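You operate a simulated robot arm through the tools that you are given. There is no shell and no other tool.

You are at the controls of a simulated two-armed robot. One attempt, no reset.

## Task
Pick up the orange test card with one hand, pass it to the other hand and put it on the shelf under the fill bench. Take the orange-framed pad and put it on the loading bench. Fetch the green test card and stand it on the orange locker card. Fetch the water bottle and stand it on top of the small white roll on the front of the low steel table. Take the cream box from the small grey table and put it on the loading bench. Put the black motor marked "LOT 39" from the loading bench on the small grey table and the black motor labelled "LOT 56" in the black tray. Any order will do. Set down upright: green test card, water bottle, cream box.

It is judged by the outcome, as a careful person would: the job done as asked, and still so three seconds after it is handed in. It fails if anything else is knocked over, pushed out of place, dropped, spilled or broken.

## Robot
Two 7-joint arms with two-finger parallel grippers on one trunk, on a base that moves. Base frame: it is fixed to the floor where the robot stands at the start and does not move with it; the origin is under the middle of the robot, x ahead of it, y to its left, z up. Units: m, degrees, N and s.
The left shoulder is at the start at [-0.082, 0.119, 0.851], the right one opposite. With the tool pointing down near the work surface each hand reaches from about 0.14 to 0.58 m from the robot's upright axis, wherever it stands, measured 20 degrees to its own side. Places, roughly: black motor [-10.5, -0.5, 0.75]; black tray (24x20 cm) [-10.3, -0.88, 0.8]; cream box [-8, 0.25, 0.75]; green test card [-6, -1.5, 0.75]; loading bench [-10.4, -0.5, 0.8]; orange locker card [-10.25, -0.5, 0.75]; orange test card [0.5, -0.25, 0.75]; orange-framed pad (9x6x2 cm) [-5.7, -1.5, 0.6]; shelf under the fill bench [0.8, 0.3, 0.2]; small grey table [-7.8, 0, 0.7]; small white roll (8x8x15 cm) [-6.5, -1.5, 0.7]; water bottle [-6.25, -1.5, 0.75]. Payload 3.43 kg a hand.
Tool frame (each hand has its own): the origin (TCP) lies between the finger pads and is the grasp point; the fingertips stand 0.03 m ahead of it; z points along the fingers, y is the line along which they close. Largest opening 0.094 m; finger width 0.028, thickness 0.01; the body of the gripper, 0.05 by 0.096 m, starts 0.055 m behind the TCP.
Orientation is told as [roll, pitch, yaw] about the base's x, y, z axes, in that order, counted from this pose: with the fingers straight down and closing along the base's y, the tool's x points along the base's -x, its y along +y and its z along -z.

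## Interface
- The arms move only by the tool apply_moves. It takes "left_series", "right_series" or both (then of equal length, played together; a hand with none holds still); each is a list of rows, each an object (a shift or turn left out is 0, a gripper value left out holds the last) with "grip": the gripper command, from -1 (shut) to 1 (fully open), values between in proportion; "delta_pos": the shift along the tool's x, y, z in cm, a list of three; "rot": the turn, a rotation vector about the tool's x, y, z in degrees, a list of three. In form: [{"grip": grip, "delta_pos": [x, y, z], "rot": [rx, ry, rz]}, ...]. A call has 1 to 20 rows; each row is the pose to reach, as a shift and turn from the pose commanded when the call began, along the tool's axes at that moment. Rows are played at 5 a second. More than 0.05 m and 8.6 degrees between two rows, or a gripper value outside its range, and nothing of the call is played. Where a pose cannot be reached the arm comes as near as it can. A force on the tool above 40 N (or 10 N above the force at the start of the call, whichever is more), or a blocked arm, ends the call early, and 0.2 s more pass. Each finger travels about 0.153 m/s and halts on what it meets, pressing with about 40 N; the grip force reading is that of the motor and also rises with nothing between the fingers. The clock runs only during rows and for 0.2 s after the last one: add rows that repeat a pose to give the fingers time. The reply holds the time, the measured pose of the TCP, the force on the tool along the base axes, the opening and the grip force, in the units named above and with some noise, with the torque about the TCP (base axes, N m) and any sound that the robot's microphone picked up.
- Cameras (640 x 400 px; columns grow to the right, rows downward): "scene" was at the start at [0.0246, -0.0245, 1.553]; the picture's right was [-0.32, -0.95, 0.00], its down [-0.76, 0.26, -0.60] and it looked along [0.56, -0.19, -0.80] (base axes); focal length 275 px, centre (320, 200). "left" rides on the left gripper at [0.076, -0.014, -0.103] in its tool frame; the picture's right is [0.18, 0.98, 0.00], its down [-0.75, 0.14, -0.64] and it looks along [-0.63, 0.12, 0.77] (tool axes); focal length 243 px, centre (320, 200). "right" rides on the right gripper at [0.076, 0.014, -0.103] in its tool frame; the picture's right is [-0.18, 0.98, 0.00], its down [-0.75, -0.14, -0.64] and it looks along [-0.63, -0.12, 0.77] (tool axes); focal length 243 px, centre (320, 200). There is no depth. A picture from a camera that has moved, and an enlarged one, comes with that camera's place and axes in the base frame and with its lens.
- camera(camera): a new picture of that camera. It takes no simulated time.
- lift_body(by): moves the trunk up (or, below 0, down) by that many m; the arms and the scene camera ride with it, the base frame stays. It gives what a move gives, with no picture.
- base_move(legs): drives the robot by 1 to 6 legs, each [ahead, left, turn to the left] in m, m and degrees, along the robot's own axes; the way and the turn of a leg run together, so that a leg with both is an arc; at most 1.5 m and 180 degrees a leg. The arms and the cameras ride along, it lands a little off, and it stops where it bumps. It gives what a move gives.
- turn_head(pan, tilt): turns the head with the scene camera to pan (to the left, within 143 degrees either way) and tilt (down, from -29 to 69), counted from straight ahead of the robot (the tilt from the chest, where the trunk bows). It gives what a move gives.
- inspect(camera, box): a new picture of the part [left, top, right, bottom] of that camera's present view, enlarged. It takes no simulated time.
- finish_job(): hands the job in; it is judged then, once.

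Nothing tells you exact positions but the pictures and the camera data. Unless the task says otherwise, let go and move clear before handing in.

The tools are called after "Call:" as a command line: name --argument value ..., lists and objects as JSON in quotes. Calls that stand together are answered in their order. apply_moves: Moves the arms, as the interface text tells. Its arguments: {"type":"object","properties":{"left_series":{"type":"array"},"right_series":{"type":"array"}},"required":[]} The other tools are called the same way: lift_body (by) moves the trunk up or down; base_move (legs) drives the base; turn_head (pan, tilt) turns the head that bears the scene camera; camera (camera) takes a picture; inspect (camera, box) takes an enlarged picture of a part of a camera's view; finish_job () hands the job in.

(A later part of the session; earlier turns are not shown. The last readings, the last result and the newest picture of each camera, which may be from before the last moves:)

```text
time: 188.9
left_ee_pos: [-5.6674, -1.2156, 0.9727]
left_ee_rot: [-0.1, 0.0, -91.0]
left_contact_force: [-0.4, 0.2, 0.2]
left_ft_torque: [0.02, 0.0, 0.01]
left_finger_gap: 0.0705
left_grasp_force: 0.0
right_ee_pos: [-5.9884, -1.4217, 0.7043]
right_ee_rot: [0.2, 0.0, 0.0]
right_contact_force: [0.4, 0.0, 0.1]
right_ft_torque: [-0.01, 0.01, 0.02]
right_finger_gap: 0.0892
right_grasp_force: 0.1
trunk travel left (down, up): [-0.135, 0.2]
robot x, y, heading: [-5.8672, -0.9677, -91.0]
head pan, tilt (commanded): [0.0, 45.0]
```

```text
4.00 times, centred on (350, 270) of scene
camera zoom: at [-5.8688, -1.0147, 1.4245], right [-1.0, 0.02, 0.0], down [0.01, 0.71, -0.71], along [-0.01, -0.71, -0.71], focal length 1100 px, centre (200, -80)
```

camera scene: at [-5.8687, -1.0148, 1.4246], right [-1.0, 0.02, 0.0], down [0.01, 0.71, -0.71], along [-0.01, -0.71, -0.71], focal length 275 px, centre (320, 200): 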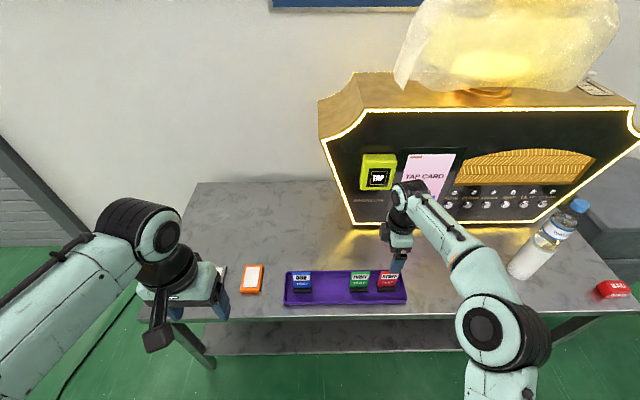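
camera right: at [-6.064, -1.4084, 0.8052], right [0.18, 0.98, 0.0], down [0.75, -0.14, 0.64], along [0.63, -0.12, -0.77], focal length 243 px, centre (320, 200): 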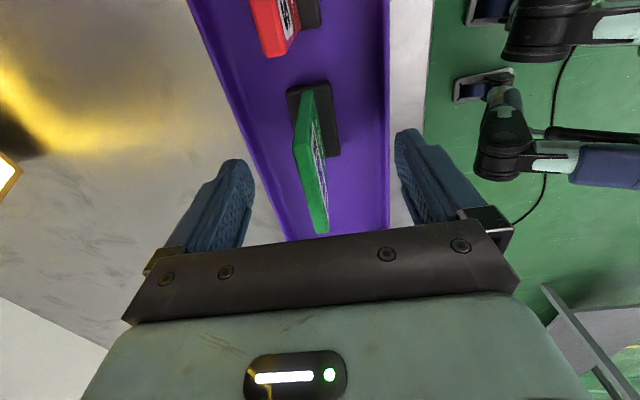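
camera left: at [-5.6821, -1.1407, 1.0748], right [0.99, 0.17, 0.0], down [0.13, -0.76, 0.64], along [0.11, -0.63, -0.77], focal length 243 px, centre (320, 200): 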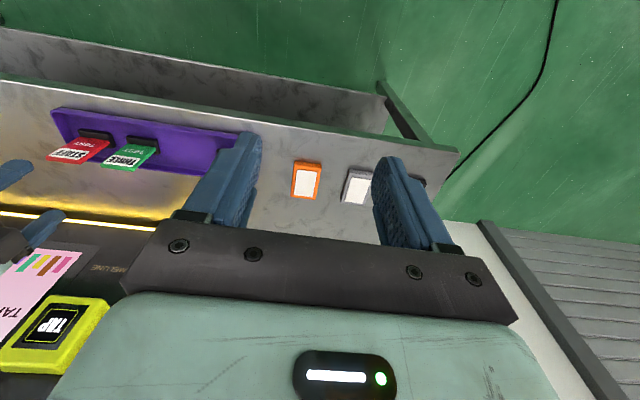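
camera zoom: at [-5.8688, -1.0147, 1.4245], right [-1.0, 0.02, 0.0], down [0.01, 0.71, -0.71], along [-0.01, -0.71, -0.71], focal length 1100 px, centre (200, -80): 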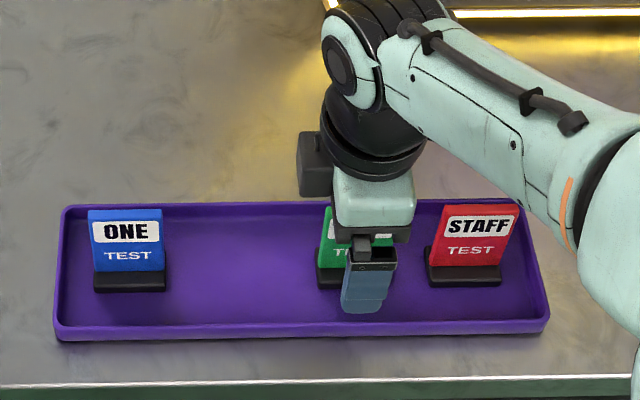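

Call:
apply_moves --right_series '[{"delta_pos": [0, -0.4, 0], "grip": 0.5}, {"delta_pos": [0, -0.4, 0], "grip": 0}, {"delta_pos": [0, -0.4, 0], "grip": -0.5}, {"delta_pos": [0, -0.4, 0], "grip": -1}, {"delta_pos": [0, -0.4, 0], "grip": -1}, {"delta_pos": [0, -0.4, 0], "grip": -1}]'

Call:
apply_moves --right_series '[{"delta_pos": [0, 0, -2]}, {"delta_pos": [0, 0, -5]}, {"delta_pos": [0, 0, -9]}, {"delta_pos": [0, 0, -13]}, {"delta_pos": [0, 0, -15]}, {"delta_pos": [0, 0, -15]}]'

Call:
camera --camera "right"

Call:
camera --camera "scene"

```text
time: 190.3
left_ee_pos: [-5.6672, -1.2155, 0.9748]
left_ee_rot: [0.0, 0.0, -91.0]
left_contact_force: [-0.4, -0.7, -0.8]
left_ft_torque: [0.0, 0.03, 0.0]
left_finger_gap: 0.0702
left_grasp_force: 0.2
right_ee_pos: [-5.9865, -1.4273, 0.703]
right_ee_rot: [0.2, 0.1, 0.2]
right_contact_force: [-0.6, 0.0, -0.1]
right_ft_torque: [0.01, 0.0, 0.01]
right_finger_gap: 0.0113
right_grasp_force: 39.6
trunk travel left (down, up): [-0.135, 0.2]
robot x, y, heading: [-5.8649, -0.9676, -90.7]
head pan, tilt (commanded): [0.0, 45.0]
```

```text
time: 191.7
left_ee_pos: [-5.6666, -1.2153, 0.9732]
left_ee_rot: [0.0, 0.0, -91.0]
left_contact_force: [-1.2, -0.2, 0.5]
left_ft_torque: [0.01, -0.04, -0.01]
left_finger_gap: 0.0703
left_grasp_force: 0.1
right_ee_pos: [-5.9881, -1.4291, 0.8517]
right_ee_rot: [0.2, 0.1, 0.1]
right_contact_force: [-0.3, 0.3, 0.5]
right_ft_torque: [0.01, -0.01, 0.01]
right_finger_gap: 0.0114
right_grasp_force: 39.7
trunk travel left (down, up): [-0.135, 0.2]
robot x, y, heading: [-5.8665, -0.963, -90.9]
head pan, tilt (commanded): [0.0, 45.0]
```

```text
taken
camera right: at [-6.0643, -1.415, 0.9542], right [0.18, 0.98, 0.0], down [0.75, -0.14, 0.64], along [0.63, -0.11, -0.77], focal length 243 px, centre (320, 200)
```

right: 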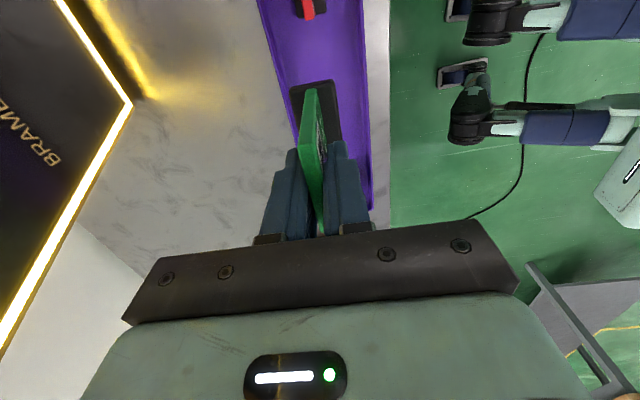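

```text
taken
camera scene: at [-5.8688, -1.0148, 1.4245], right [-1.0, 0.02, 0.0], down [0.01, 0.71, -0.71], along [-0.01, -0.71, -0.71], focal length 275 px, centre (320, 200)
```

scene: 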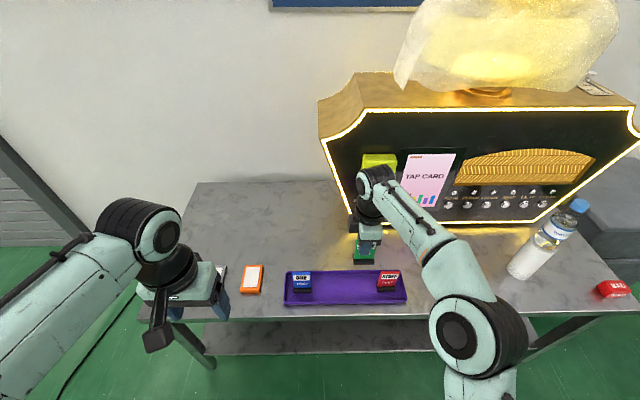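

The green card is firmly held upright in the right hand. Now the left hand goes over the orange pad.

Call:
apply_moves --left_series '[{"delta_pos": [-4, 0.3, 1], "grip": 1}, {"delta_pos": [-8, 0.6, 3]}, {"delta_pos": [-12, 0.9, 6]}, {"delta_pos": [-16, 1.1, 9]}, {"delta_pos": [-19, 1.3, 12]}, {"delta_pos": [-22, 1.3, 15]}, {"delta_pos": [-24, 1.3, 18]}, {"delta_pos": [-24.5, 1.3, 21]}, {"delta_pos": [-24.5, 1.3, 21]}]'

Call:
camera --camera "left"

Call:
inspect --camera "scene" --box '[170, 200, 362, 320]'

```text
time: 193.7
left_ee_pos: [-5.6618, -1.4594, 0.762]
left_ee_rot: [0.0, -0.2, -91.0]
left_contact_force: [-0.2, -0.3, 0.5]
left_ft_torque: [-0.03, 0.03, 0.0]
left_finger_gap: 0.0942
left_grasp_force: 0.0
right_ee_pos: [-5.9873, -1.4301, 0.8516]
right_ee_rot: [0.1, 0.1, 0.1]
right_contact_force: [-0.5, -0.6, -0.4]
right_ft_torque: [-0.02, 0.02, -0.02]
right_finger_gap: 0.0115
right_grasp_force: 40.1
trunk travel left (down, up): [-0.135, 0.2]
robot x, y, heading: [-5.8696, -0.9724, -91.0]
head pan, tilt (commanded): [0.0, 45.0]
```

```text
taken
camera left: at [-5.6761, -1.3857, 0.8633], right [0.99, 0.17, 0.0], down [0.13, -0.76, 0.64], along [0.11, -0.63, -0.77], focal length 243 px, centre (320, 200)
```

left: 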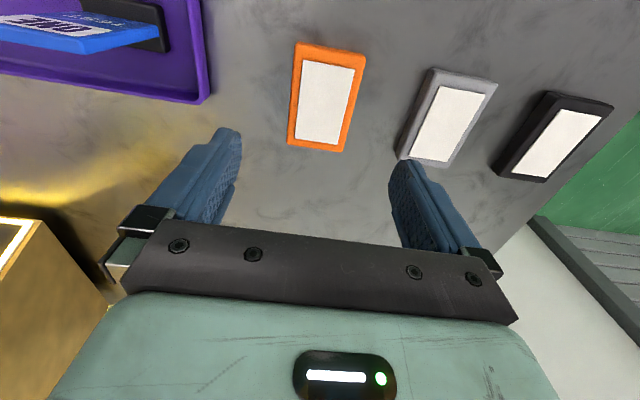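

```text
3.33 times, centred on (266, 260) of scene
camera zoom: at [-5.8688, -1.0147, 1.4245], right [-1.0, 0.02, 0.0], down [0.01, 0.71, -0.71], along [-0.01, -0.71, -0.71], focal length 916 px, centre (500, 0)
```

zoom: 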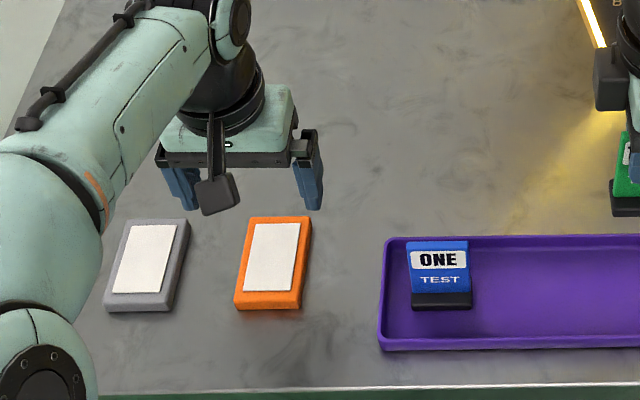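

Call:
apply_moves --left_series '[{"delta_pos": [-0.3, 0.1, 4], "rot": [0, 0, -3]}, {"delta_pos": [-0.3, 0.1, 8], "rot": [0, 0, -3]}, {"delta_pos": [-0.3, 0.1, 10.5], "rot": [0, 0, -3]}, {"delta_pos": [-0.3, 0.1, 12], "rot": [0, 0, -3]}, {"delta_pos": [-0.3, 0.1, 12], "rot": [0, 0, -3]}]'

Call:
camera --camera "left"

Call:
inspect --camera "scene" --box '[170, 220, 330, 320]'

```text
time: 194.9
left_ee_pos: [-5.6579, -1.4632, 0.6517]
left_ee_rot: [0.1, -0.6, -87.9]
left_contact_force: [0.3, 12.8, 18.0]
left_ft_torque: [0.61, -0.49, 0.51]
left_finger_gap: 0.093
left_grasp_force: 0.1
right_ee_pos: [-5.9871, -1.4277, 0.8523]
right_ee_rot: [0.1, 0.2, 0.2]
right_contact_force: [0.4, 0.3, -0.7]
right_ft_torque: [0.02, 0.02, -0.02]
right_finger_gap: 0.0112
right_grasp_force: 40.1
trunk travel left (down, up): [-0.135, 0.2]
robot x, y, heading: [-5.8667, -0.9648, -91.0]
head pan, tilt (commanded): [0.0, 45.0]
stopped in row 5 (left hand): the force on the tool passed its limit at 45 N (the readings are from after the stop); the commanded pose is now the measured one
```

```text
taken
camera left: at [-5.6768, -1.3888, 0.7506], right [0.98, 0.22, 0.0], down [0.17, -0.74, 0.65], along [0.14, -0.63, -0.76], focal length 243 px, centre (320, 200)
```

left: 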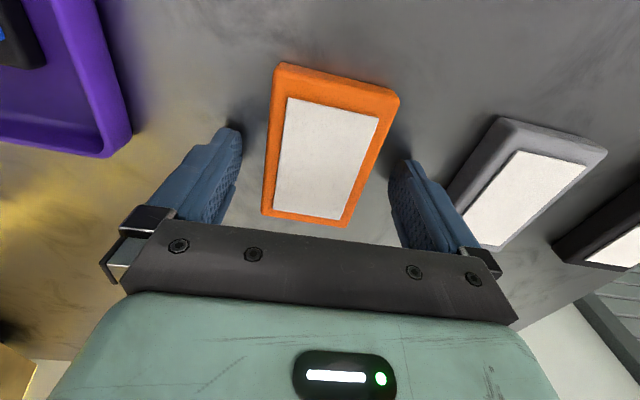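

```text
4.00 times, centred on (250, 270) of scene
camera zoom: at [-5.8694, -1.0129, 1.4245], right [-1.0, 0.02, 0.0], down [0.01, 0.71, -0.71], along [-0.01, -0.71, -0.71], focal length 1100 px, centre (600, -80)
```

zoom: 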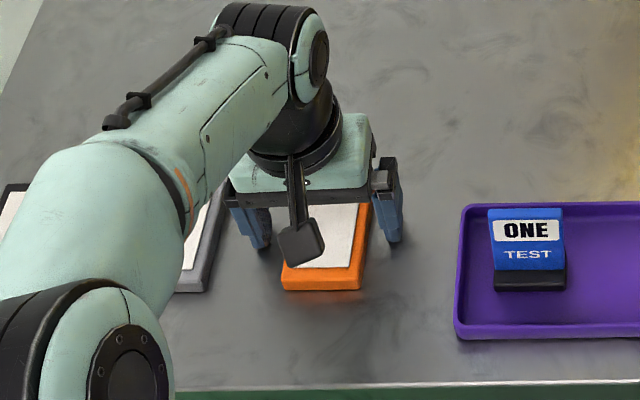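

The fingertips touched the table, so its surface is at z≈0.62. I lift 5 mm and close on the pad's sides.

Call:
apply_moves --left_series '[{"delta_pos": [0, 0, -0.5]}, {"delta_pos": [0, 0, -0.5], "grip": 0.6}, {"delta_pos": [0, 0, -0.5], "grip": 0.3}, {"delta_pos": [0, 0, -0.5], "grip": 0}, {"delta_pos": [0, 0, -0.5], "grip": -1}, {"delta_pos": [0, 0, -0.5], "grip": -1}, {"delta_pos": [0, 0, -0.5], "grip": -1}]'

Call:
camera --camera "left"

```text
time: 196.5
left_ee_pos: [-5.6564, -1.4651, 0.6528]
left_ee_rot: [0.0, -0.6, -87.9]
left_contact_force: [0.9, 0.1, 0.5]
left_ft_torque: [-0.01, 0.01, -0.02]
left_finger_gap: 0.0587
left_grasp_force: 39.9
right_ee_pos: [-5.9881, -1.4287, 0.8511]
right_ee_rot: [0.1, 0.1, 0.1]
right_contact_force: [-0.4, 0.4, -0.4]
right_ft_torque: [0.0, -0.01, 0.02]
right_finger_gap: 0.0114
right_grasp_force: 40.1
trunk travel left (down, up): [-0.135, 0.2]
robot x, y, heading: [-5.8671, -0.9624, -91.2]
head pan, tilt (commanded): [0.0, 45.0]
```

```text
taken
camera left: at [-5.6767, -1.3896, 0.7529], right [0.98, 0.22, 0.0], down [0.17, -0.74, 0.65], along [0.14, -0.63, -0.76], focal length 243 px, centre (320, 200)
```

left: 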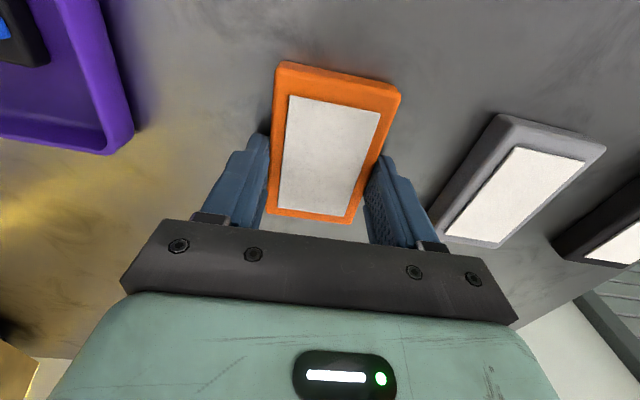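

Call:
apply_moves --left_series '[{"delta_pos": [0, 0, -1]}, {"delta_pos": [0, 0, -3]}, {"delta_pos": [0, 0, -6]}, {"delta_pos": [0, 0, -10]}, {"delta_pos": [0, 0, -14]}, {"delta_pos": [0, 0, -18]}, {"delta_pos": [0, 0, -18]}]'

Call:
camera --camera "left"

Call:
camera --camera "scene"

```text
time: 198.1
left_ee_pos: [-5.658, -1.4614, 0.8335]
left_ee_rot: [0.0, -0.5, -88.0]
left_contact_force: [-0.3, -0.6, 0.2]
left_ft_torque: [-0.03, 0.03, -0.03]
left_finger_gap: 0.0588
left_grasp_force: 40.6
right_ee_pos: [-5.9867, -1.429, 0.8522]
right_ee_rot: [0.1, 0.1, 0.0]
right_contact_force: [-0.3, 0.2, -0.7]
right_ft_torque: [0.03, 0.02, 0.02]
right_finger_gap: 0.0113
right_grasp_force: 39.9
trunk travel left (down, up): [-0.135, 0.2]
robot x, y, heading: [-5.87, -0.9648, -91.1]
head pan, tilt (commanded): [0.0, 45.0]
```

```text
taken
camera left: at [-5.6762, -1.3865, 0.9339], right [0.98, 0.22, 0.0], down [0.17, -0.74, 0.65], along [0.14, -0.63, -0.76], focal length 243 px, centre (320, 200)
```

left: 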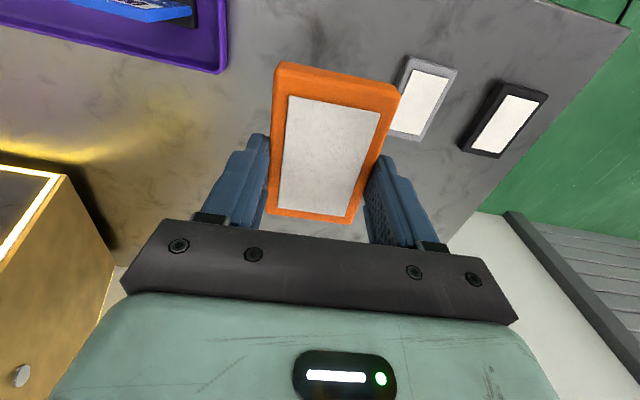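

```text
taken
camera scene: at [-5.8687, -1.0146, 1.4245], right [-1.0, 0.02, 0.0], down [0.01, 0.71, -0.71], along [-0.01, -0.71, -0.71], focal length 275 px, centre (320, 200)
```

scene: 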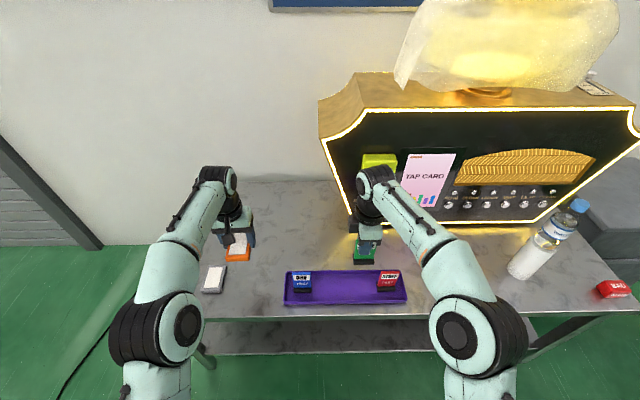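

Both items are in hand: green card upright in the right, pad in the left. I pull the hands back toward the body, raise the trunk and back away from the table.

Call:
apply_moves --left_series '[{"delta_pos": [3, 0, -1.5]}, {"delta_pos": [6, 0, -3]}, {"delta_pos": [9, 0, -4]}, {"delta_pos": [12, 0, -5]}, {"delta_pos": [15, 0, -5]}, {"delta_pos": [15, 0, -5]}]' --right_series '[{"delta_pos": [0, 3, -1]}, {"delta_pos": [0, 6, -2]}, {"delta_pos": [0, 9, -3]}, {"delta_pos": [0, 12, -4]}, {"delta_pos": [0, 14, -4]}, {"delta_pos": [0, 14, -4]}]'

Call:
base_move --legs '[[-0.35, 0, 0]]'

Call:
lift_body --by 0.15

Call:
turn_head --pan -80 --tilt 30

Call:
camera --camera "scene"

```text
time: 199.5
left_ee_pos: [-5.6621, -1.3132, 0.8811]
left_ee_rot: [-0.1, -0.6, -88.0]
left_contact_force: [-0.3, -0.5, -0.3]
left_ft_torque: [0.02, 0.01, 0.03]
left_finger_gap: 0.0588
left_grasp_force: 40.2
right_ee_pos: [-5.9863, -1.2914, 0.8932]
right_ee_rot: [0.1, 0.1, 0.2]
right_contact_force: [0.5, -0.4, 0.1]
right_ft_torque: [-0.01, 0.0, 0.01]
right_finger_gap: 0.0113
right_grasp_force: 40.1
trunk travel left (down, up): [-0.135, 0.2]
robot x, y, heading: [-5.8675, -0.966, -91.0]
head pan, tilt (commanded): [0.0, 45.0]
```

```text
time: 201.7
left_ee_pos: [-5.6579, -0.9619, 0.88]
left_ee_rot: [0.1, -0.7, -88.2]
left_contact_force: [-0.6, 0.2, 0.3]
left_ft_torque: [-0.03, -0.01, -0.02]
left_finger_gap: 0.0588
left_grasp_force: 39.6
right_ee_pos: [-5.9813, -0.941, 0.8924]
right_ee_rot: [0.2, 0.1, -0.1]
right_contact_force: [-0.5, -0.2, 0.0]
right_ft_torque: [-0.01, 0.02, 0.02]
right_finger_gap: 0.0114
right_grasp_force: 40.2
trunk travel left (down, up): [-0.135, 0.2]
robot x, y, heading: [-5.8647, -0.6153, -91.1]
head pan, tilt (commanded): [0.0, 45.0]
```

```text
time: 203.5
left_ee_pos: [-5.6578, -0.9638, 1.0295]
left_ee_rot: [-0.1, -0.7, -88.1]
left_contact_force: [0.4, -0.2, -0.1]
left_ft_torque: [-0.02, 0.01, 0.0]
left_finger_gap: 0.0588
left_grasp_force: 39.8
right_ee_pos: [-5.9808, -0.9416, 1.0423]
right_ee_rot: [0.2, 0.1, -0.2]
right_contact_force: [-0.2, -0.2, 0.0]
right_ft_torque: [-0.03, 0.03, 0.01]
right_finger_gap: 0.0112
right_grasp_force: 40.1
trunk travel left (down, up): [-0.285, 0.05]
robot x, y, heading: [-5.8587, -0.6157, -91.2]
head pan, tilt (commanded): [0.0, 45.0]
```

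```text
time: 205.0
left_ee_pos: [-5.6576, -0.9646, 1.03]
left_ee_rot: [0.0, -0.6, -88.2]
left_contact_force: [0.3, -0.3, 0.1]
left_ft_torque: [0.01, -0.03, -0.02]
left_finger_gap: 0.059
left_grasp_force: 39.9
right_ee_pos: [-5.9819, -0.9415, 1.043]
right_ee_rot: [0.2, 0.1, -0.3]
right_contact_force: [0.2, -0.1, -1.0]
right_ft_torque: [-0.01, 0.0, 0.03]
right_finger_gap: 0.0116
right_grasp_force: 40.6
trunk travel left (down, up): [-0.285, 0.05]
robot x, y, heading: [-5.8609, -0.6168, -91.3]
head pan, tilt (commanded): [-80.0, 30.0]
```

```text
taken
camera scene: at [-5.9497, -0.5861, 1.5981], right [-0.15, 0.99, 0.0], down [0.49, 0.08, -0.87], along [-0.86, -0.13, -0.5], focal length 275 px, centre (320, 200)
```

scene: 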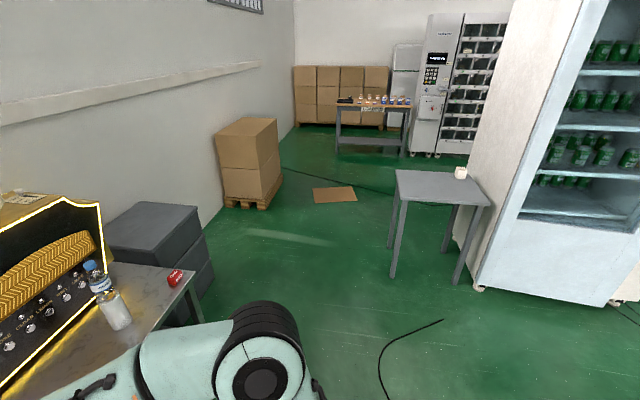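

The way to the loading bench is clear along y≈-0.7 past the small grey table (near edge x≈-7.55, y -0.28…0.24), with a flat cardboard sheet on the floor at x≈-8.6…-9.07. I turn and drive there in stages.

Call:
base_move --legs '[[0, 0, -88.7]]'

Call:
turn_head --pan 0 --tilt 30

Call:
base_move --legs '[[1.3, 0.12, 0]]'

Call:
camera --camera "scene"

```text
time: 209.3
left_ee_pos: [-6.2101, -0.816, 1.0312]
left_ee_rot: [0.0, -0.6, -178.6]
left_contact_force: [-0.1, 0.0, -0.5]
left_ft_torque: [0.0, 0.01, -0.01]
left_finger_gap: 0.0587
left_grasp_force: 40.2
right_ee_pos: [-6.1857, -0.4909, 1.0431]
right_ee_rot: [0.3, 0.1, -90.5]
right_contact_force: [0.8, 0.4, -1.0]
right_ft_torque: [0.0, 0.0, -0.02]
right_finger_gap: 0.0113
right_grasp_force: 40.0
trunk travel left (down, up): [-0.285, 0.05]
robot x, y, heading: [-5.8594, -0.6143, 178.3]
head pan, tilt (commanded): [-80.0, 30.0]
```

```text
time: 210.8
left_ee_pos: [-6.2083, -0.8154, 1.0304]
left_ee_rot: [-0.1, -0.5, -178.6]
left_contact_force: [0.2, 0.0, -0.7]
left_ft_torque: [0.02, -0.02, -0.03]
left_finger_gap: 0.0588
left_grasp_force: 40.4
right_ee_pos: [-6.1857, -0.4924, 1.0433]
right_ee_rot: [0.1, 0.2, -90.5]
right_contact_force: [-0.6, 1.3, -1.2]
right_ft_torque: [-0.02, -0.01, 0.0]
right_finger_gap: 0.0115
right_grasp_force: 40.0
trunk travel left (down, up): [-0.285, 0.05]
robot x, y, heading: [-5.8594, -0.6118, 178.4]
head pan, tilt (commanded): [0.0, 30.0]
```

```text
time: 217.5
left_ee_pos: [-7.5311, -0.9303, 1.0313]
left_ee_rot: [0.0, -0.6, -176.5]
left_contact_force: [0.1, 0.2, -0.1]
left_ft_torque: [-0.02, -0.04, -0.01]
left_finger_gap: 0.0588
left_grasp_force: 40.2
right_ee_pos: [-7.5183, -0.6044, 1.0428]
right_ee_rot: [0.2, 0.2, -88.4]
right_contact_force: [-1.2, -0.1, -0.4]
right_ft_torque: [-0.02, 0.02, 0.01]
right_finger_gap: 0.0115
right_grasp_force: 39.6
trunk travel left (down, up): [-0.285, 0.05]
robot x, y, heading: [-7.1882, -0.7164, -179.5]
head pan, tilt (commanded): [0.0, 30.0]
```

```text
taken
camera scene: at [-7.2367, -0.7176, 1.5981], right [-0.01, 1.0, 0.0], down [0.5, 0.0, -0.87], along [-0.87, -0.01, -0.5], focal length 275 px, centre (320, 200)
```

scene: 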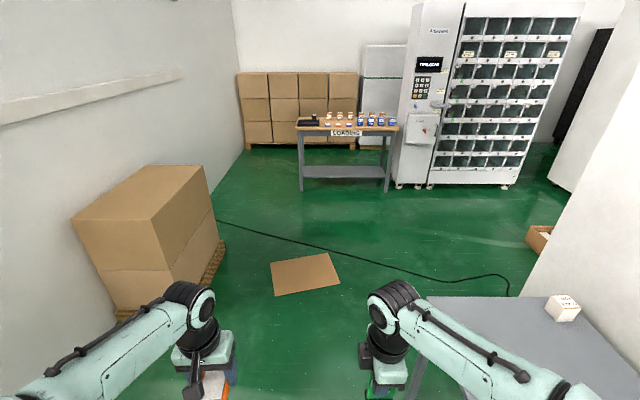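

Call:
base_move --legs '[[1.12, 0, 0], [0, -0.46, 0]]'

Call:
camera --camera "scene"

```text
time: 227.5
left_ee_pos: [-8.6699, -0.4817, 1.0316]
left_ee_rot: [-0.1, -0.6, -176.0]
left_contact_force: [0.4, -0.1, 0.6]
left_ft_torque: [-0.01, -0.05, 0.01]
left_finger_gap: 0.0588
left_grasp_force: 39.8
right_ee_pos: [-8.6598, -0.157, 1.0428]
right_ee_rot: [0.3, 0.1, -88.0]
right_contact_force: [0.6, -0.3, -0.4]
right_ft_torque: [-0.01, 0.01, 0.03]
right_finger_gap: 0.0112
right_grasp_force: 39.9
trunk travel left (down, up): [-0.285, 0.05]
robot x, y, heading: [-8.3276, -0.2627, -178.9]
head pan, tilt (commanded): [0.0, 30.0]
```

```text
taken
camera scene: at [-8.3771, -0.2669, 1.5981], right [-0.02, 1.0, 0.0], down [0.5, 0.01, -0.87], along [-0.87, -0.01, -0.5], focal length 275 px, centre (320, 200)
```

scene: 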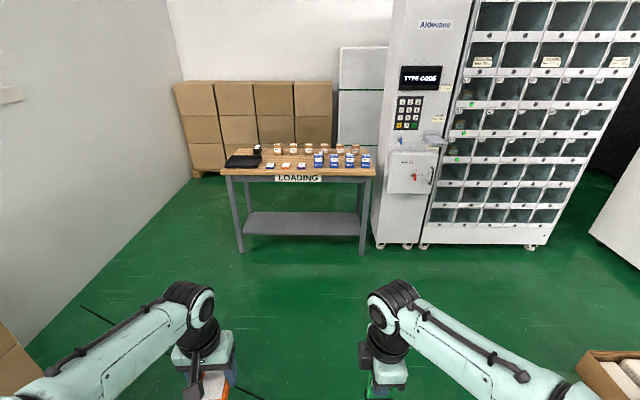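

Call:
inspect --camera "scene" --box '[210, 130, 390, 190]'

Call:
base_move --legs '[[0.9, 0.1, -1.1]]'

Call:
turn_head --pan 0 --tilt 40

Call:
camera --camera "scene"

```text
3.56 times, centred on (300, 160) of scene
camera zoom: at [-8.3771, -0.2669, 1.5981], right [-0.02, 1.0, 0.0], down [0.5, 0.01, -0.87], along [-0.87, -0.01, -0.5], focal length 978 px, centre (391, 342)
```

zoom: 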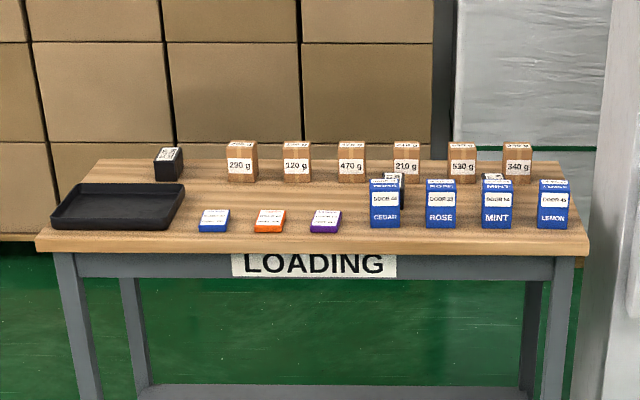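

```text
time: 232.1
left_ee_pos: [-9.5342, -0.5986, 1.0305]
left_ee_rot: [0.1, -0.6, -175.8]
left_contact_force: [-0.1, -0.4, -1.0]
left_ft_torque: [-0.04, 0.02, 0.01]
left_finger_gap: 0.0586
left_grasp_force: 40.0
right_ee_pos: [-9.5251, -0.2736, 1.0433]
right_ee_rot: [0.3, 0.1, -87.7]
right_contact_force: [0.1, 0.1, -1.3]
right_ft_torque: [-0.01, 0.02, 0.02]
right_finger_gap: 0.0114
right_grasp_force: 39.2
trunk travel left (down, up): [-0.285, 0.05]
robot x, y, heading: [-9.1957, -0.3852, -178.6]
head pan, tilt (commanded): [0.0, 30.0]
```

```text
time: 232.8
left_ee_pos: [-9.5326, -0.5972, 1.0314]
left_ee_rot: [-0.1, -0.6, -175.8]
left_contact_force: [-0.2, -0.5, 0.2]
left_ft_torque: [0.01, -0.02, -0.01]
left_finger_gap: 0.0589
left_grasp_force: 40.0
right_ee_pos: [-9.5235, -0.2746, 1.0429]
right_ee_rot: [0.2, 0.2, -87.8]
right_contact_force: [0.0, -0.1, -0.5]
right_ft_torque: [-0.02, -0.04, 0.0]
right_finger_gap: 0.0113
right_grasp_force: 40.4
trunk travel left (down, up): [-0.285, 0.05]
robot x, y, heading: [-9.1955, -0.3805, -178.9]
head pan, tilt (commanded): [0.0, 40.0]
```

```text
taken
camera scene: at [-9.2357, -0.3828, 1.5828], right [-0.02, 1.0, 0.0], down [0.64, 0.01, -0.77], along [-0.77, -0.02, -0.64], focal length 275 px, centre (320, 200)
```

scene: 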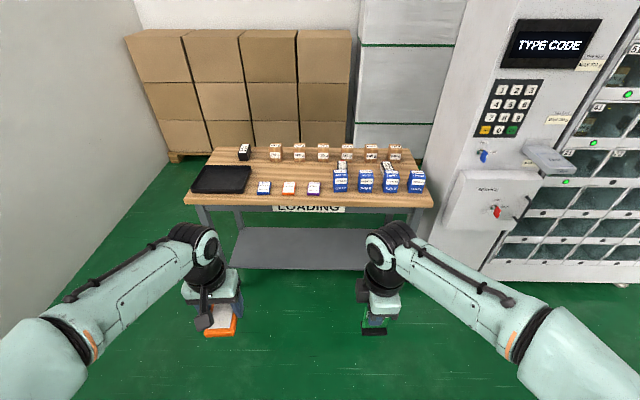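

Call:
inspect --camera "scene" --box '[180, 130, 440, 220]'

Call:
inspect --camera "scene" --box '[320, 150, 440, 200]'

Call:
inspect --camera "scene" --box '[220, 135, 320, 205]'

```text
2.46 times, centred on (310, 175) of scene
camera zoom: at [-9.2357, -0.3828, 1.5828], right [-0.02, 1.0, 0.0], down [0.64, 0.01, -0.77], along [-0.77, -0.02, -0.64], focal length 677 px, centre (345, 262)
```

zoom: 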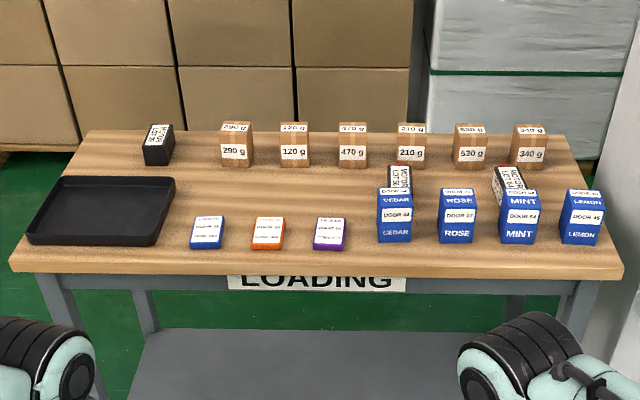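

```text
5.33 times, centred on (380, 175) of scene
camera zoom: at [-9.2357, -0.3828, 1.5828], right [-0.02, 1.0, 0.0], down [0.64, 0.01, -0.77], along [-0.77, -0.02, -0.64], focal length 1466 px, centre (0, 333)
```

zoom: 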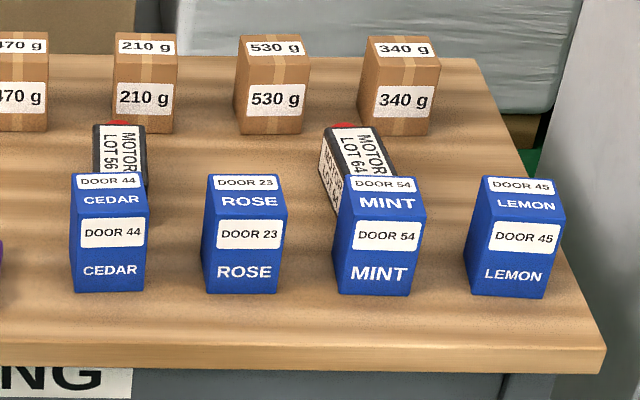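

```text
5.71 times, centred on (270, 170) of scene
camera zoom: at [-9.2357, -0.3828, 1.5828], right [-0.02, 1.0, 0.0], down [0.64, 0.01, -0.77], along [-0.77, -0.02, -0.64], focal length 1571 px, centre (606, 371)
```

zoom: 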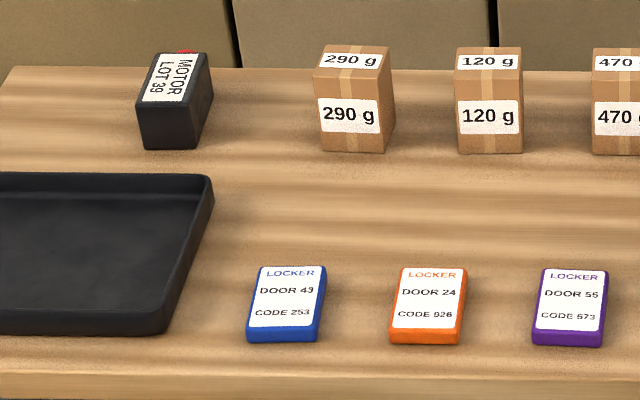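

The labels are readable: LOT 39 is at the back left ([-10.50…,-0.82]), LOT 56 right behind the CEDAR box, LOT 64 behind MINT. The orange locker card lies at about [-10.249,-0.546] on the bench (top z≈0.79). I drive up to the bench.

Call:
base_move --legs '[[0.57, 0.258, -1.1]]'

Call:
turn_head --pan 0 --tilt 48

Call:
camera --camera "scene"

Call:
camera --camera "right"

Call:
camera --camera "left"

```text
time: 236.4
left_ee_pos: [-10.1259, -0.8468, 1.0305]
left_ee_rot: [0.1, -0.5, -177.3]
left_contact_force: [0.5, -0.6, 0.0]
left_ft_torque: [0.02, -0.03, 0.03]
left_finger_gap: 0.0586
left_grasp_force: 40.2
right_ee_pos: [-10.1094, -0.5219, 1.0428]
right_ee_rot: [0.2, 0.1, -89.2]
right_contact_force: [-0.8, -0.2, -0.2]
right_ft_torque: [-0.03, 0.0, 0.01]
right_finger_gap: 0.0114
right_grasp_force: 40.0
trunk travel left (down, up): [-0.285, 0.05]
robot x, y, heading: [-9.7792, -0.6411, 179.8]
head pan, tilt (commanded): [0.0, 40.0]
```

```text
time: 237.1
left_ee_pos: [-10.1257, -0.8466, 1.031]
left_ee_rot: [-0.1, -0.6, -177.2]
left_contact_force: [0.8, -1.0, 0.3]
left_ft_torque: [-0.01, -0.03, 0.01]
left_finger_gap: 0.0589
left_grasp_force: 39.9
right_ee_pos: [-10.1074, -0.5234, 1.043]
right_ee_rot: [0.2, 0.1, -89.2]
right_contact_force: [-1.0, 0.2, -1.0]
right_ft_torque: [-0.01, -0.05, 0.03]
right_finger_gap: 0.0115
right_grasp_force: 39.9
trunk travel left (down, up): [-0.285, 0.05]
robot x, y, heading: [-9.7784, -0.6388, 180.0]
head pan, tilt (commanded): [0.0, 48.0]
```

```text
taken
camera scene: at [-9.8165, -0.6387, 1.5713], right [0.0, 1.0, 0.0], down [0.74, 0.0, -0.67], along [-0.67, 0.0, -0.74], focal length 275 px, centre (320, 200)
```

scene: 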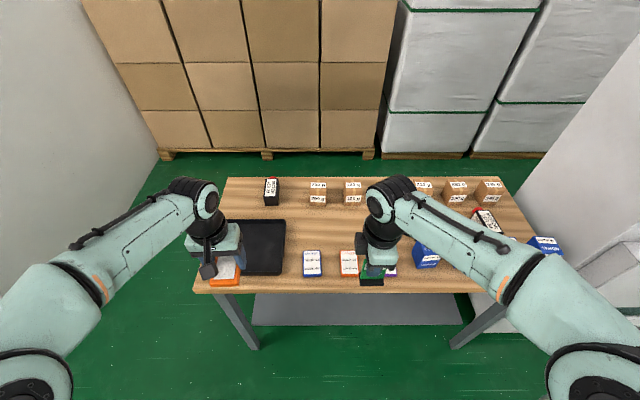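

```text
taken
camera right: at [-10.0958, -0.4458, 1.1454], right [0.99, -0.17, 0.0], down [-0.13, -0.76, 0.64], along [-0.11, -0.63, -0.77], focal length 243 px, centre (320, 200)
```

right: 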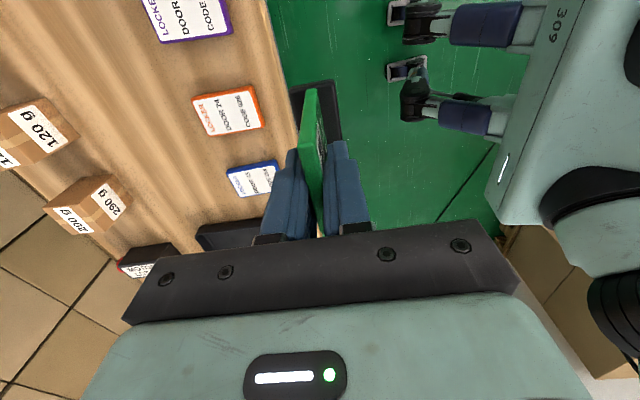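

```text
taken
camera left: at [-10.0507, -0.8304, 1.1308], right [0.23, -0.97, 0.0], down [-0.74, -0.18, 0.65], along [-0.63, -0.15, -0.76], focal length 243 px, centre (320, 200)
```

left: 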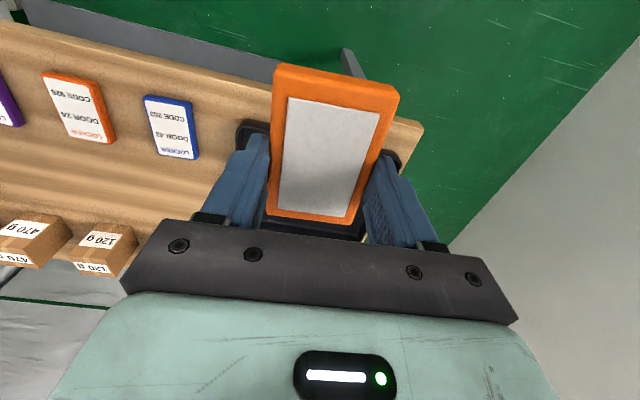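

Call:
inspect --camera "right" --box '[260, 60, 380, 160]'

Call:
inspect --camera "scene" --box '[320, 230, 440, 300]'

```text
4.00 times, centred on (320, 110) of right
camera zoom: at [-10.0958, -0.4458, 1.1454], right [0.99, -0.17, 0.0], down [-0.13, -0.76, 0.64], along [-0.11, -0.63, -0.77], focal length 970 px, centre (320, 560)
```

zoom: 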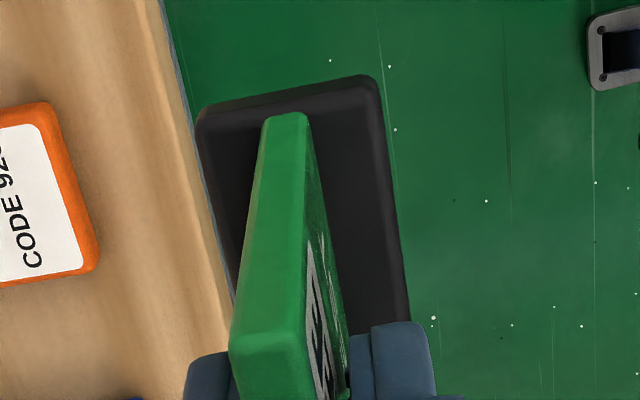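

```text
5.33 times, centred on (380, 265) of scene
camera zoom: at [-9.8165, -0.6387, 1.5713], right [0.0, 1.0, 0.0], down [0.74, 0.0, -0.67], along [-0.67, 0.0, -0.74], focal length 1466 px, centre (0, -147)
```

zoom: 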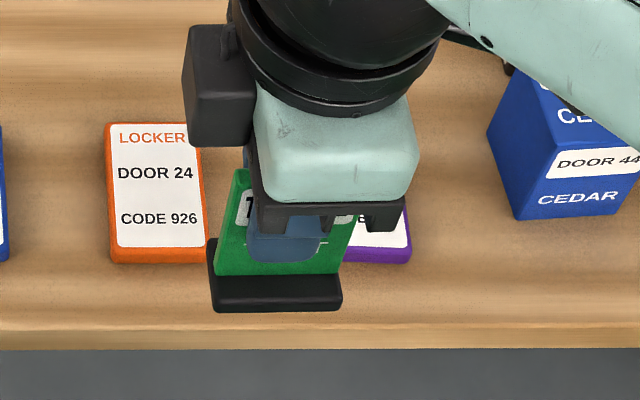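

The locker card's centre is at about [-10.242,-0.547] (top z≈0.808), aligned with the bench. The green card's foot sits 0.5 cm to +y of the hand's centre; I move above the locker card accordingly.

Call:
apply_moves --right_series '[{"delta_pos": [-0.7, -3.5, 0]}, {"delta_pos": [-1.4, -7, 1]}, {"delta_pos": [-2.1, -10.5, 3]}, {"delta_pos": [-2.6, -13.5, 6]}, {"delta_pos": [-2.6, -13.5, 9.5]}, {"delta_pos": [-2.6, -13.5, 12]}, {"delta_pos": [-2.6, -13.5, 12]}]'

Call:
inspect --camera "scene" --box '[310, 210, 430, 285]'

Call:
camera --camera "right"

Call:
inspect --camera "left" --box '[0, 20, 220, 220]'

```text
time: 238.7
left_ee_pos: [-10.1257, -0.8469, 1.0307]
left_ee_rot: [-0.1, -0.6, -177.4]
left_contact_force: [0.5, -1.1, 0.3]
left_ft_torque: [0.0, 0.0, 0.03]
left_finger_gap: 0.0586
left_grasp_force: 40.5
right_ee_pos: [-10.2422, -0.5503, 0.9226]
right_ee_rot: [0.1, 0.2, -89.3]
right_contact_force: [-0.7, 0.2, -1.0]
right_ft_torque: [0.01, -0.01, -0.01]
right_finger_gap: 0.0112
right_grasp_force: 39.5
trunk travel left (down, up): [-0.285, 0.05]
robot x, y, heading: [-9.7797, -0.6403, 179.6]
head pan, tilt (commanded): [0.0, 48.0]
```

```text
5.33 times, centred on (370, 248) of scene
camera zoom: at [-9.8163, -0.6386, 1.5713], right [0.0, 1.0, 0.0], down [0.74, 0.0, -0.67], along [-0.67, 0.0, -0.74], focal length 1466 px, centre (53, -53)
```

zoom: 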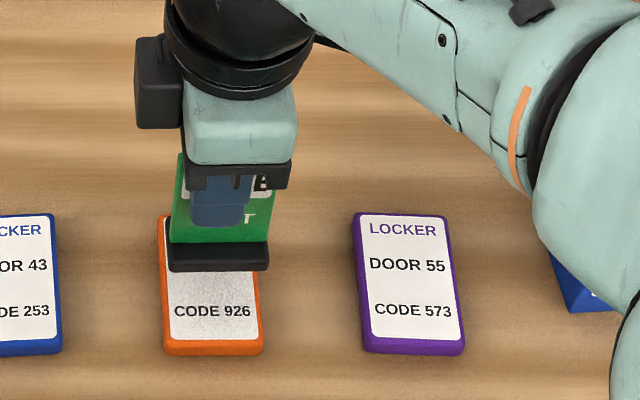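

```text
taken
camera right: at [-10.2285, -0.4735, 1.0248], right [0.99, -0.17, 0.0], down [-0.13, -0.76, 0.64], along [-0.11, -0.63, -0.77], focal length 243 px, centre (320, 200)
```

right: 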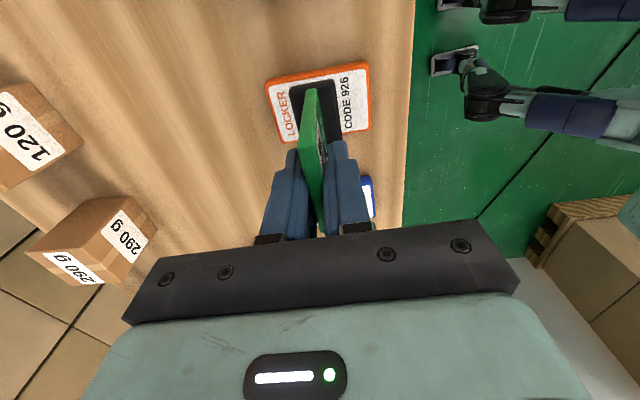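

```text
2.00 times, centred on (110, 120) of left
camera zoom: at [-10.0506, -0.8304, 1.1309], right [0.23, -0.97, 0.0], down [-0.74, -0.18, 0.65], along [-0.63, -0.15, -0.76], focal length 485 px, centre (740, 360)
```

zoom: 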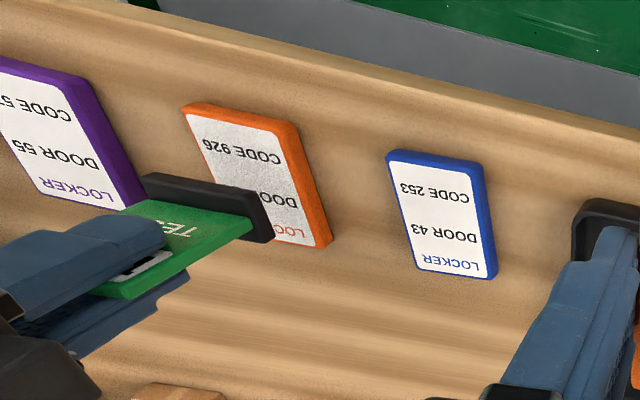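

Card foot and locker card line up within a couple of millimetres. I lower gently to contact.

Call:
apply_moves --right_series '[{"delta_pos": [-0.1, 0, 1]}, {"delta_pos": [-0.1, 0, 2]}, {"delta_pos": [-0.1, 0, 2.6]}, {"delta_pos": [-0.1, 0, 2.6]}]'

Call:
apply_moves --right_series '[{"delta_pos": [0, 0, 0.3]}, {"delta_pos": [0, 0, 0.5]}, {"delta_pos": [0, 0, 0.5]}]'

Call:
inspect --camera "scene" --box '[310, 210, 430, 285]'

```text
time: 239.7
left_ee_pos: [-10.1249, -0.8474, 1.0303]
left_ee_rot: [0.0, -0.5, -177.3]
left_contact_force: [-0.3, -0.7, -0.1]
left_ft_torque: [0.0, 0.0, -0.03]
left_finger_gap: 0.0587
left_grasp_force: 40.2
right_ee_pos: [-10.242, -0.5492, 0.8968]
right_ee_rot: [0.2, 0.1, -89.2]
right_contact_force: [0.5, -0.2, -0.6]
right_ft_torque: [0.0, -0.03, -0.01]
right_finger_gap: 0.0114
right_grasp_force: 39.8
trunk travel left (down, up): [-0.285, 0.05]
robot x, y, heading: [-9.7809, -0.6345, 179.8]
head pan, tilt (commanded): [0.0, 48.0]
```

```text
time: 240.5
left_ee_pos: [-10.1241, -0.846, 1.0316]
left_ee_rot: [0.0, -0.6, -177.3]
left_contact_force: [-0.2, -0.2, -0.2]
left_ft_torque: [0.02, 0.01, 0.01]
left_finger_gap: 0.0586
left_grasp_force: 40.0
right_ee_pos: [-10.2421, -0.5498, 0.8943]
right_ee_rot: [0.0, 0.1, -89.2]
right_contact_force: [1.0, 2.0, 13.6]
right_ft_torque: [0.26, -0.05, -0.01]
right_finger_gap: 0.0114
right_grasp_force: 40.0
trunk travel left (down, up): [-0.285, 0.05]
robot x, y, heading: [-9.7788, -0.6375, 179.6]
head pan, tilt (commanded): [0.0, 48.0]
```

```text
5.33 times, centred on (370, 248) of scene
camera zoom: at [-9.8153, -0.6385, 1.5714], right [0.0, 1.0, 0.0], down [0.74, 0.0, -0.67], along [-0.67, 0.0, -0.74], focal length 1466 px, centre (53, -53)
```

zoom: 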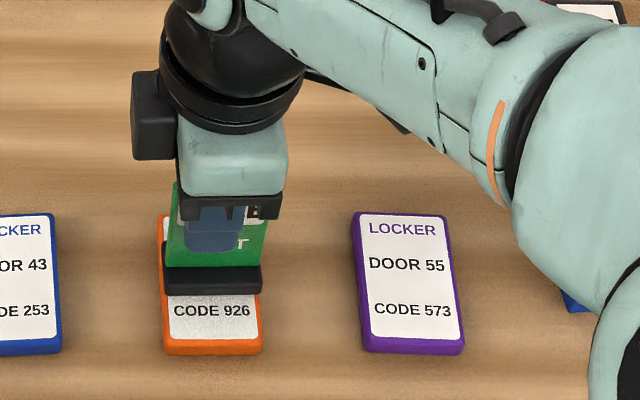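

Contact: the card stands on the locker card. I relax the pressure, open and lift away.

Call:
apply_moves --right_series '[{"delta_pos": [0, 0, -0.15]}, {"delta_pos": [0, 0, -0.15], "grip": -0.6}, {"delta_pos": [0, 0, -0.15], "grip": -0.3}, {"delta_pos": [0, 0, -0.15], "grip": 0.1}, {"delta_pos": [0, 0, -0.15], "grip": 0.1}]'

Call:
inspect --camera "scene" --box '[310, 210, 430, 285]'

Call:
camera --camera "right"

```text
time: 241.7
left_ee_pos: [-10.1257, -0.8467, 1.03]
left_ee_rot: [0.0, -0.6, -177.3]
left_contact_force: [0.0, 0.0, 0.0]
left_ft_torque: [0.01, 0.02, -0.03]
left_finger_gap: 0.0585
left_grasp_force: 40.1
right_ee_pos: [-10.2428, -0.5507, 0.8936]
right_ee_rot: [0.1, 0.1, -89.2]
right_contact_force: [1.0, 0.6, 0.2]
right_ft_torque: [-0.02, 0.02, 0.03]
right_finger_gap: 0.0512
right_grasp_force: 0.1
trunk travel left (down, up): [-0.285, 0.05]
robot x, y, heading: [-9.7829, -0.64, 179.8]
head pan, tilt (commanded): [0.0, 48.0]
```

```text
5.33 times, centred on (370, 248) of scene
camera zoom: at [-9.8164, -0.6387, 1.5713], right [0.0, 1.0, 0.0], down [0.74, 0.0, -0.67], along [-0.67, 0.0, -0.74], focal length 1466 px, centre (53, -53)
```

zoom: 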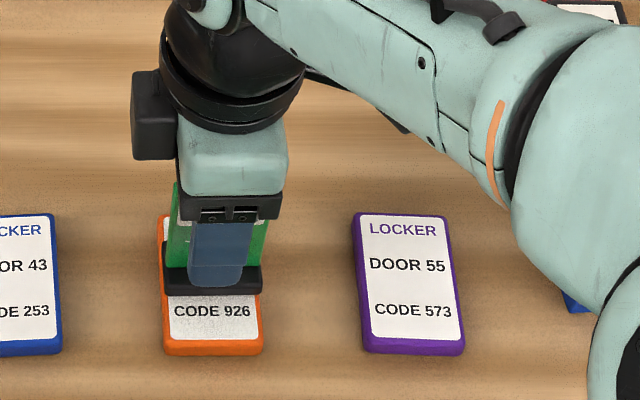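

```text
taken
camera right: at [-10.2298, -0.4741, 0.996], right [0.99, -0.17, 0.0], down [-0.13, -0.76, 0.64], along [-0.11, -0.63, -0.77], focal length 243 px, centre (320, 200)
```

right: 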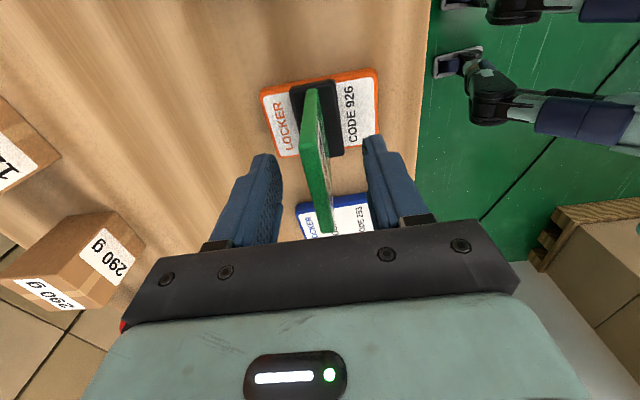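

Released; the card stays upright. I raise the right hand straight up, then pull it back.

Call:
apply_moves --right_series '[{"delta_pos": [0, 0, -2]}, {"delta_pos": [0, 0, -5]}, {"delta_pos": [0, 0, -9]}, {"delta_pos": [0, 0, -12]}, {"delta_pos": [0, 3, -14]}, {"delta_pos": [0, 7, -14]}, {"delta_pos": [0, 11, -14]}, {"delta_pos": [0, 11, -14]}]'

Call:
camera --camera "scene"

Call:
camera --camera "left"

```text
time: 243.5
left_ee_pos: [-10.1252, -0.8472, 1.0304]
left_ee_rot: [0.0, -0.6, -177.3]
left_contact_force: [-1.0, -0.1, -0.4]
left_ft_torque: [0.01, -0.01, 0.02]
left_finger_gap: 0.0587
left_grasp_force: 40.4
right_ee_pos: [-10.1361, -0.5497, 1.0349]
right_ee_rot: [0.2, 0.1, -89.2]
right_contact_force: [0.2, 1.0, 0.1]
right_ft_torque: [-0.01, 0.0, -0.02]
right_finger_gap: 0.0518
right_grasp_force: 0.0
trunk travel left (down, up): [-0.285, 0.05]
robot x, y, heading: [-9.7811, -0.6365, 179.8]
head pan, tilt (commanded): [0.0, 48.0]
```

```text
taken
camera scene: at [-9.8172, -0.6388, 1.5713], right [0.0, 1.0, 0.0], down [0.74, 0.0, -0.67], along [-0.67, 0.0, -0.74], focal length 275 px, centre (320, 200)
```

scene: 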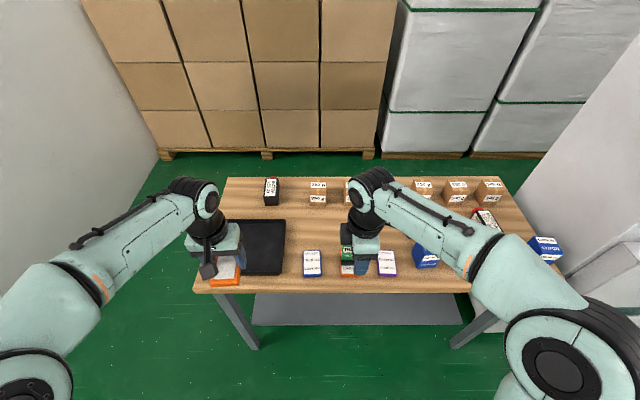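

```text
taken
camera left: at [-10.0513, -0.8305, 1.1307], right [0.23, -0.97, 0.0], down [-0.74, -0.18, 0.65], along [-0.63, -0.15, -0.76], focal length 243 px, centre (320, 200)
```

left: 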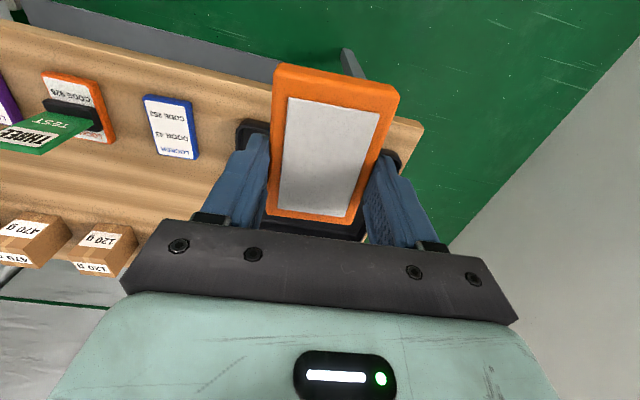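

The green card stands upright on the orange locker card. Next I place the pad with the left hand in the free middle band of the bench at about [-10.40,-0.655]; I shift the base a little.

Call:
base_move --legs '[[0.08, -0.1, 0]]'

Call:
camera --camera "scene"

```text
time: 245.0
left_ee_pos: [-10.203, -0.7485, 1.0296]
left_ee_rot: [0.0, -0.6, -177.1]
left_contact_force: [-0.6, 0.8, -0.3]
left_ft_torque: [-0.01, -0.01, 0.0]
left_finger_gap: 0.0587
left_grasp_force: 39.8
right_ee_pos: [-10.2148, -0.4505, 1.0352]
right_ee_rot: [0.3, 0.1, -89.0]
right_contact_force: [0.0, 1.4, -0.4]
right_ft_torque: [0.0, -0.04, -0.01]
right_finger_gap: 0.0515
right_grasp_force: 0.0
trunk travel left (down, up): [-0.285, 0.05]
robot x, y, heading: [-9.8577, -0.5394, 180.3]
head pan, tilt (commanded): [0.0, 48.0]
```

```text
taken
camera scene: at [-9.8947, -0.5397, 1.5712], right [0.0, 1.0, 0.0], down [0.74, 0.0, -0.67], along [-0.67, 0.0, -0.74], focal length 275 px, centre (320, 200)
```

scene: 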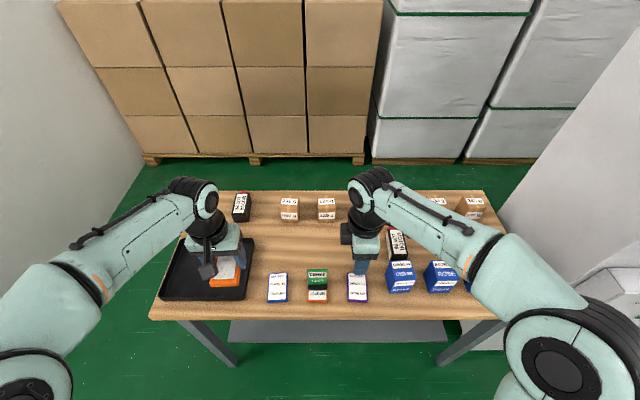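

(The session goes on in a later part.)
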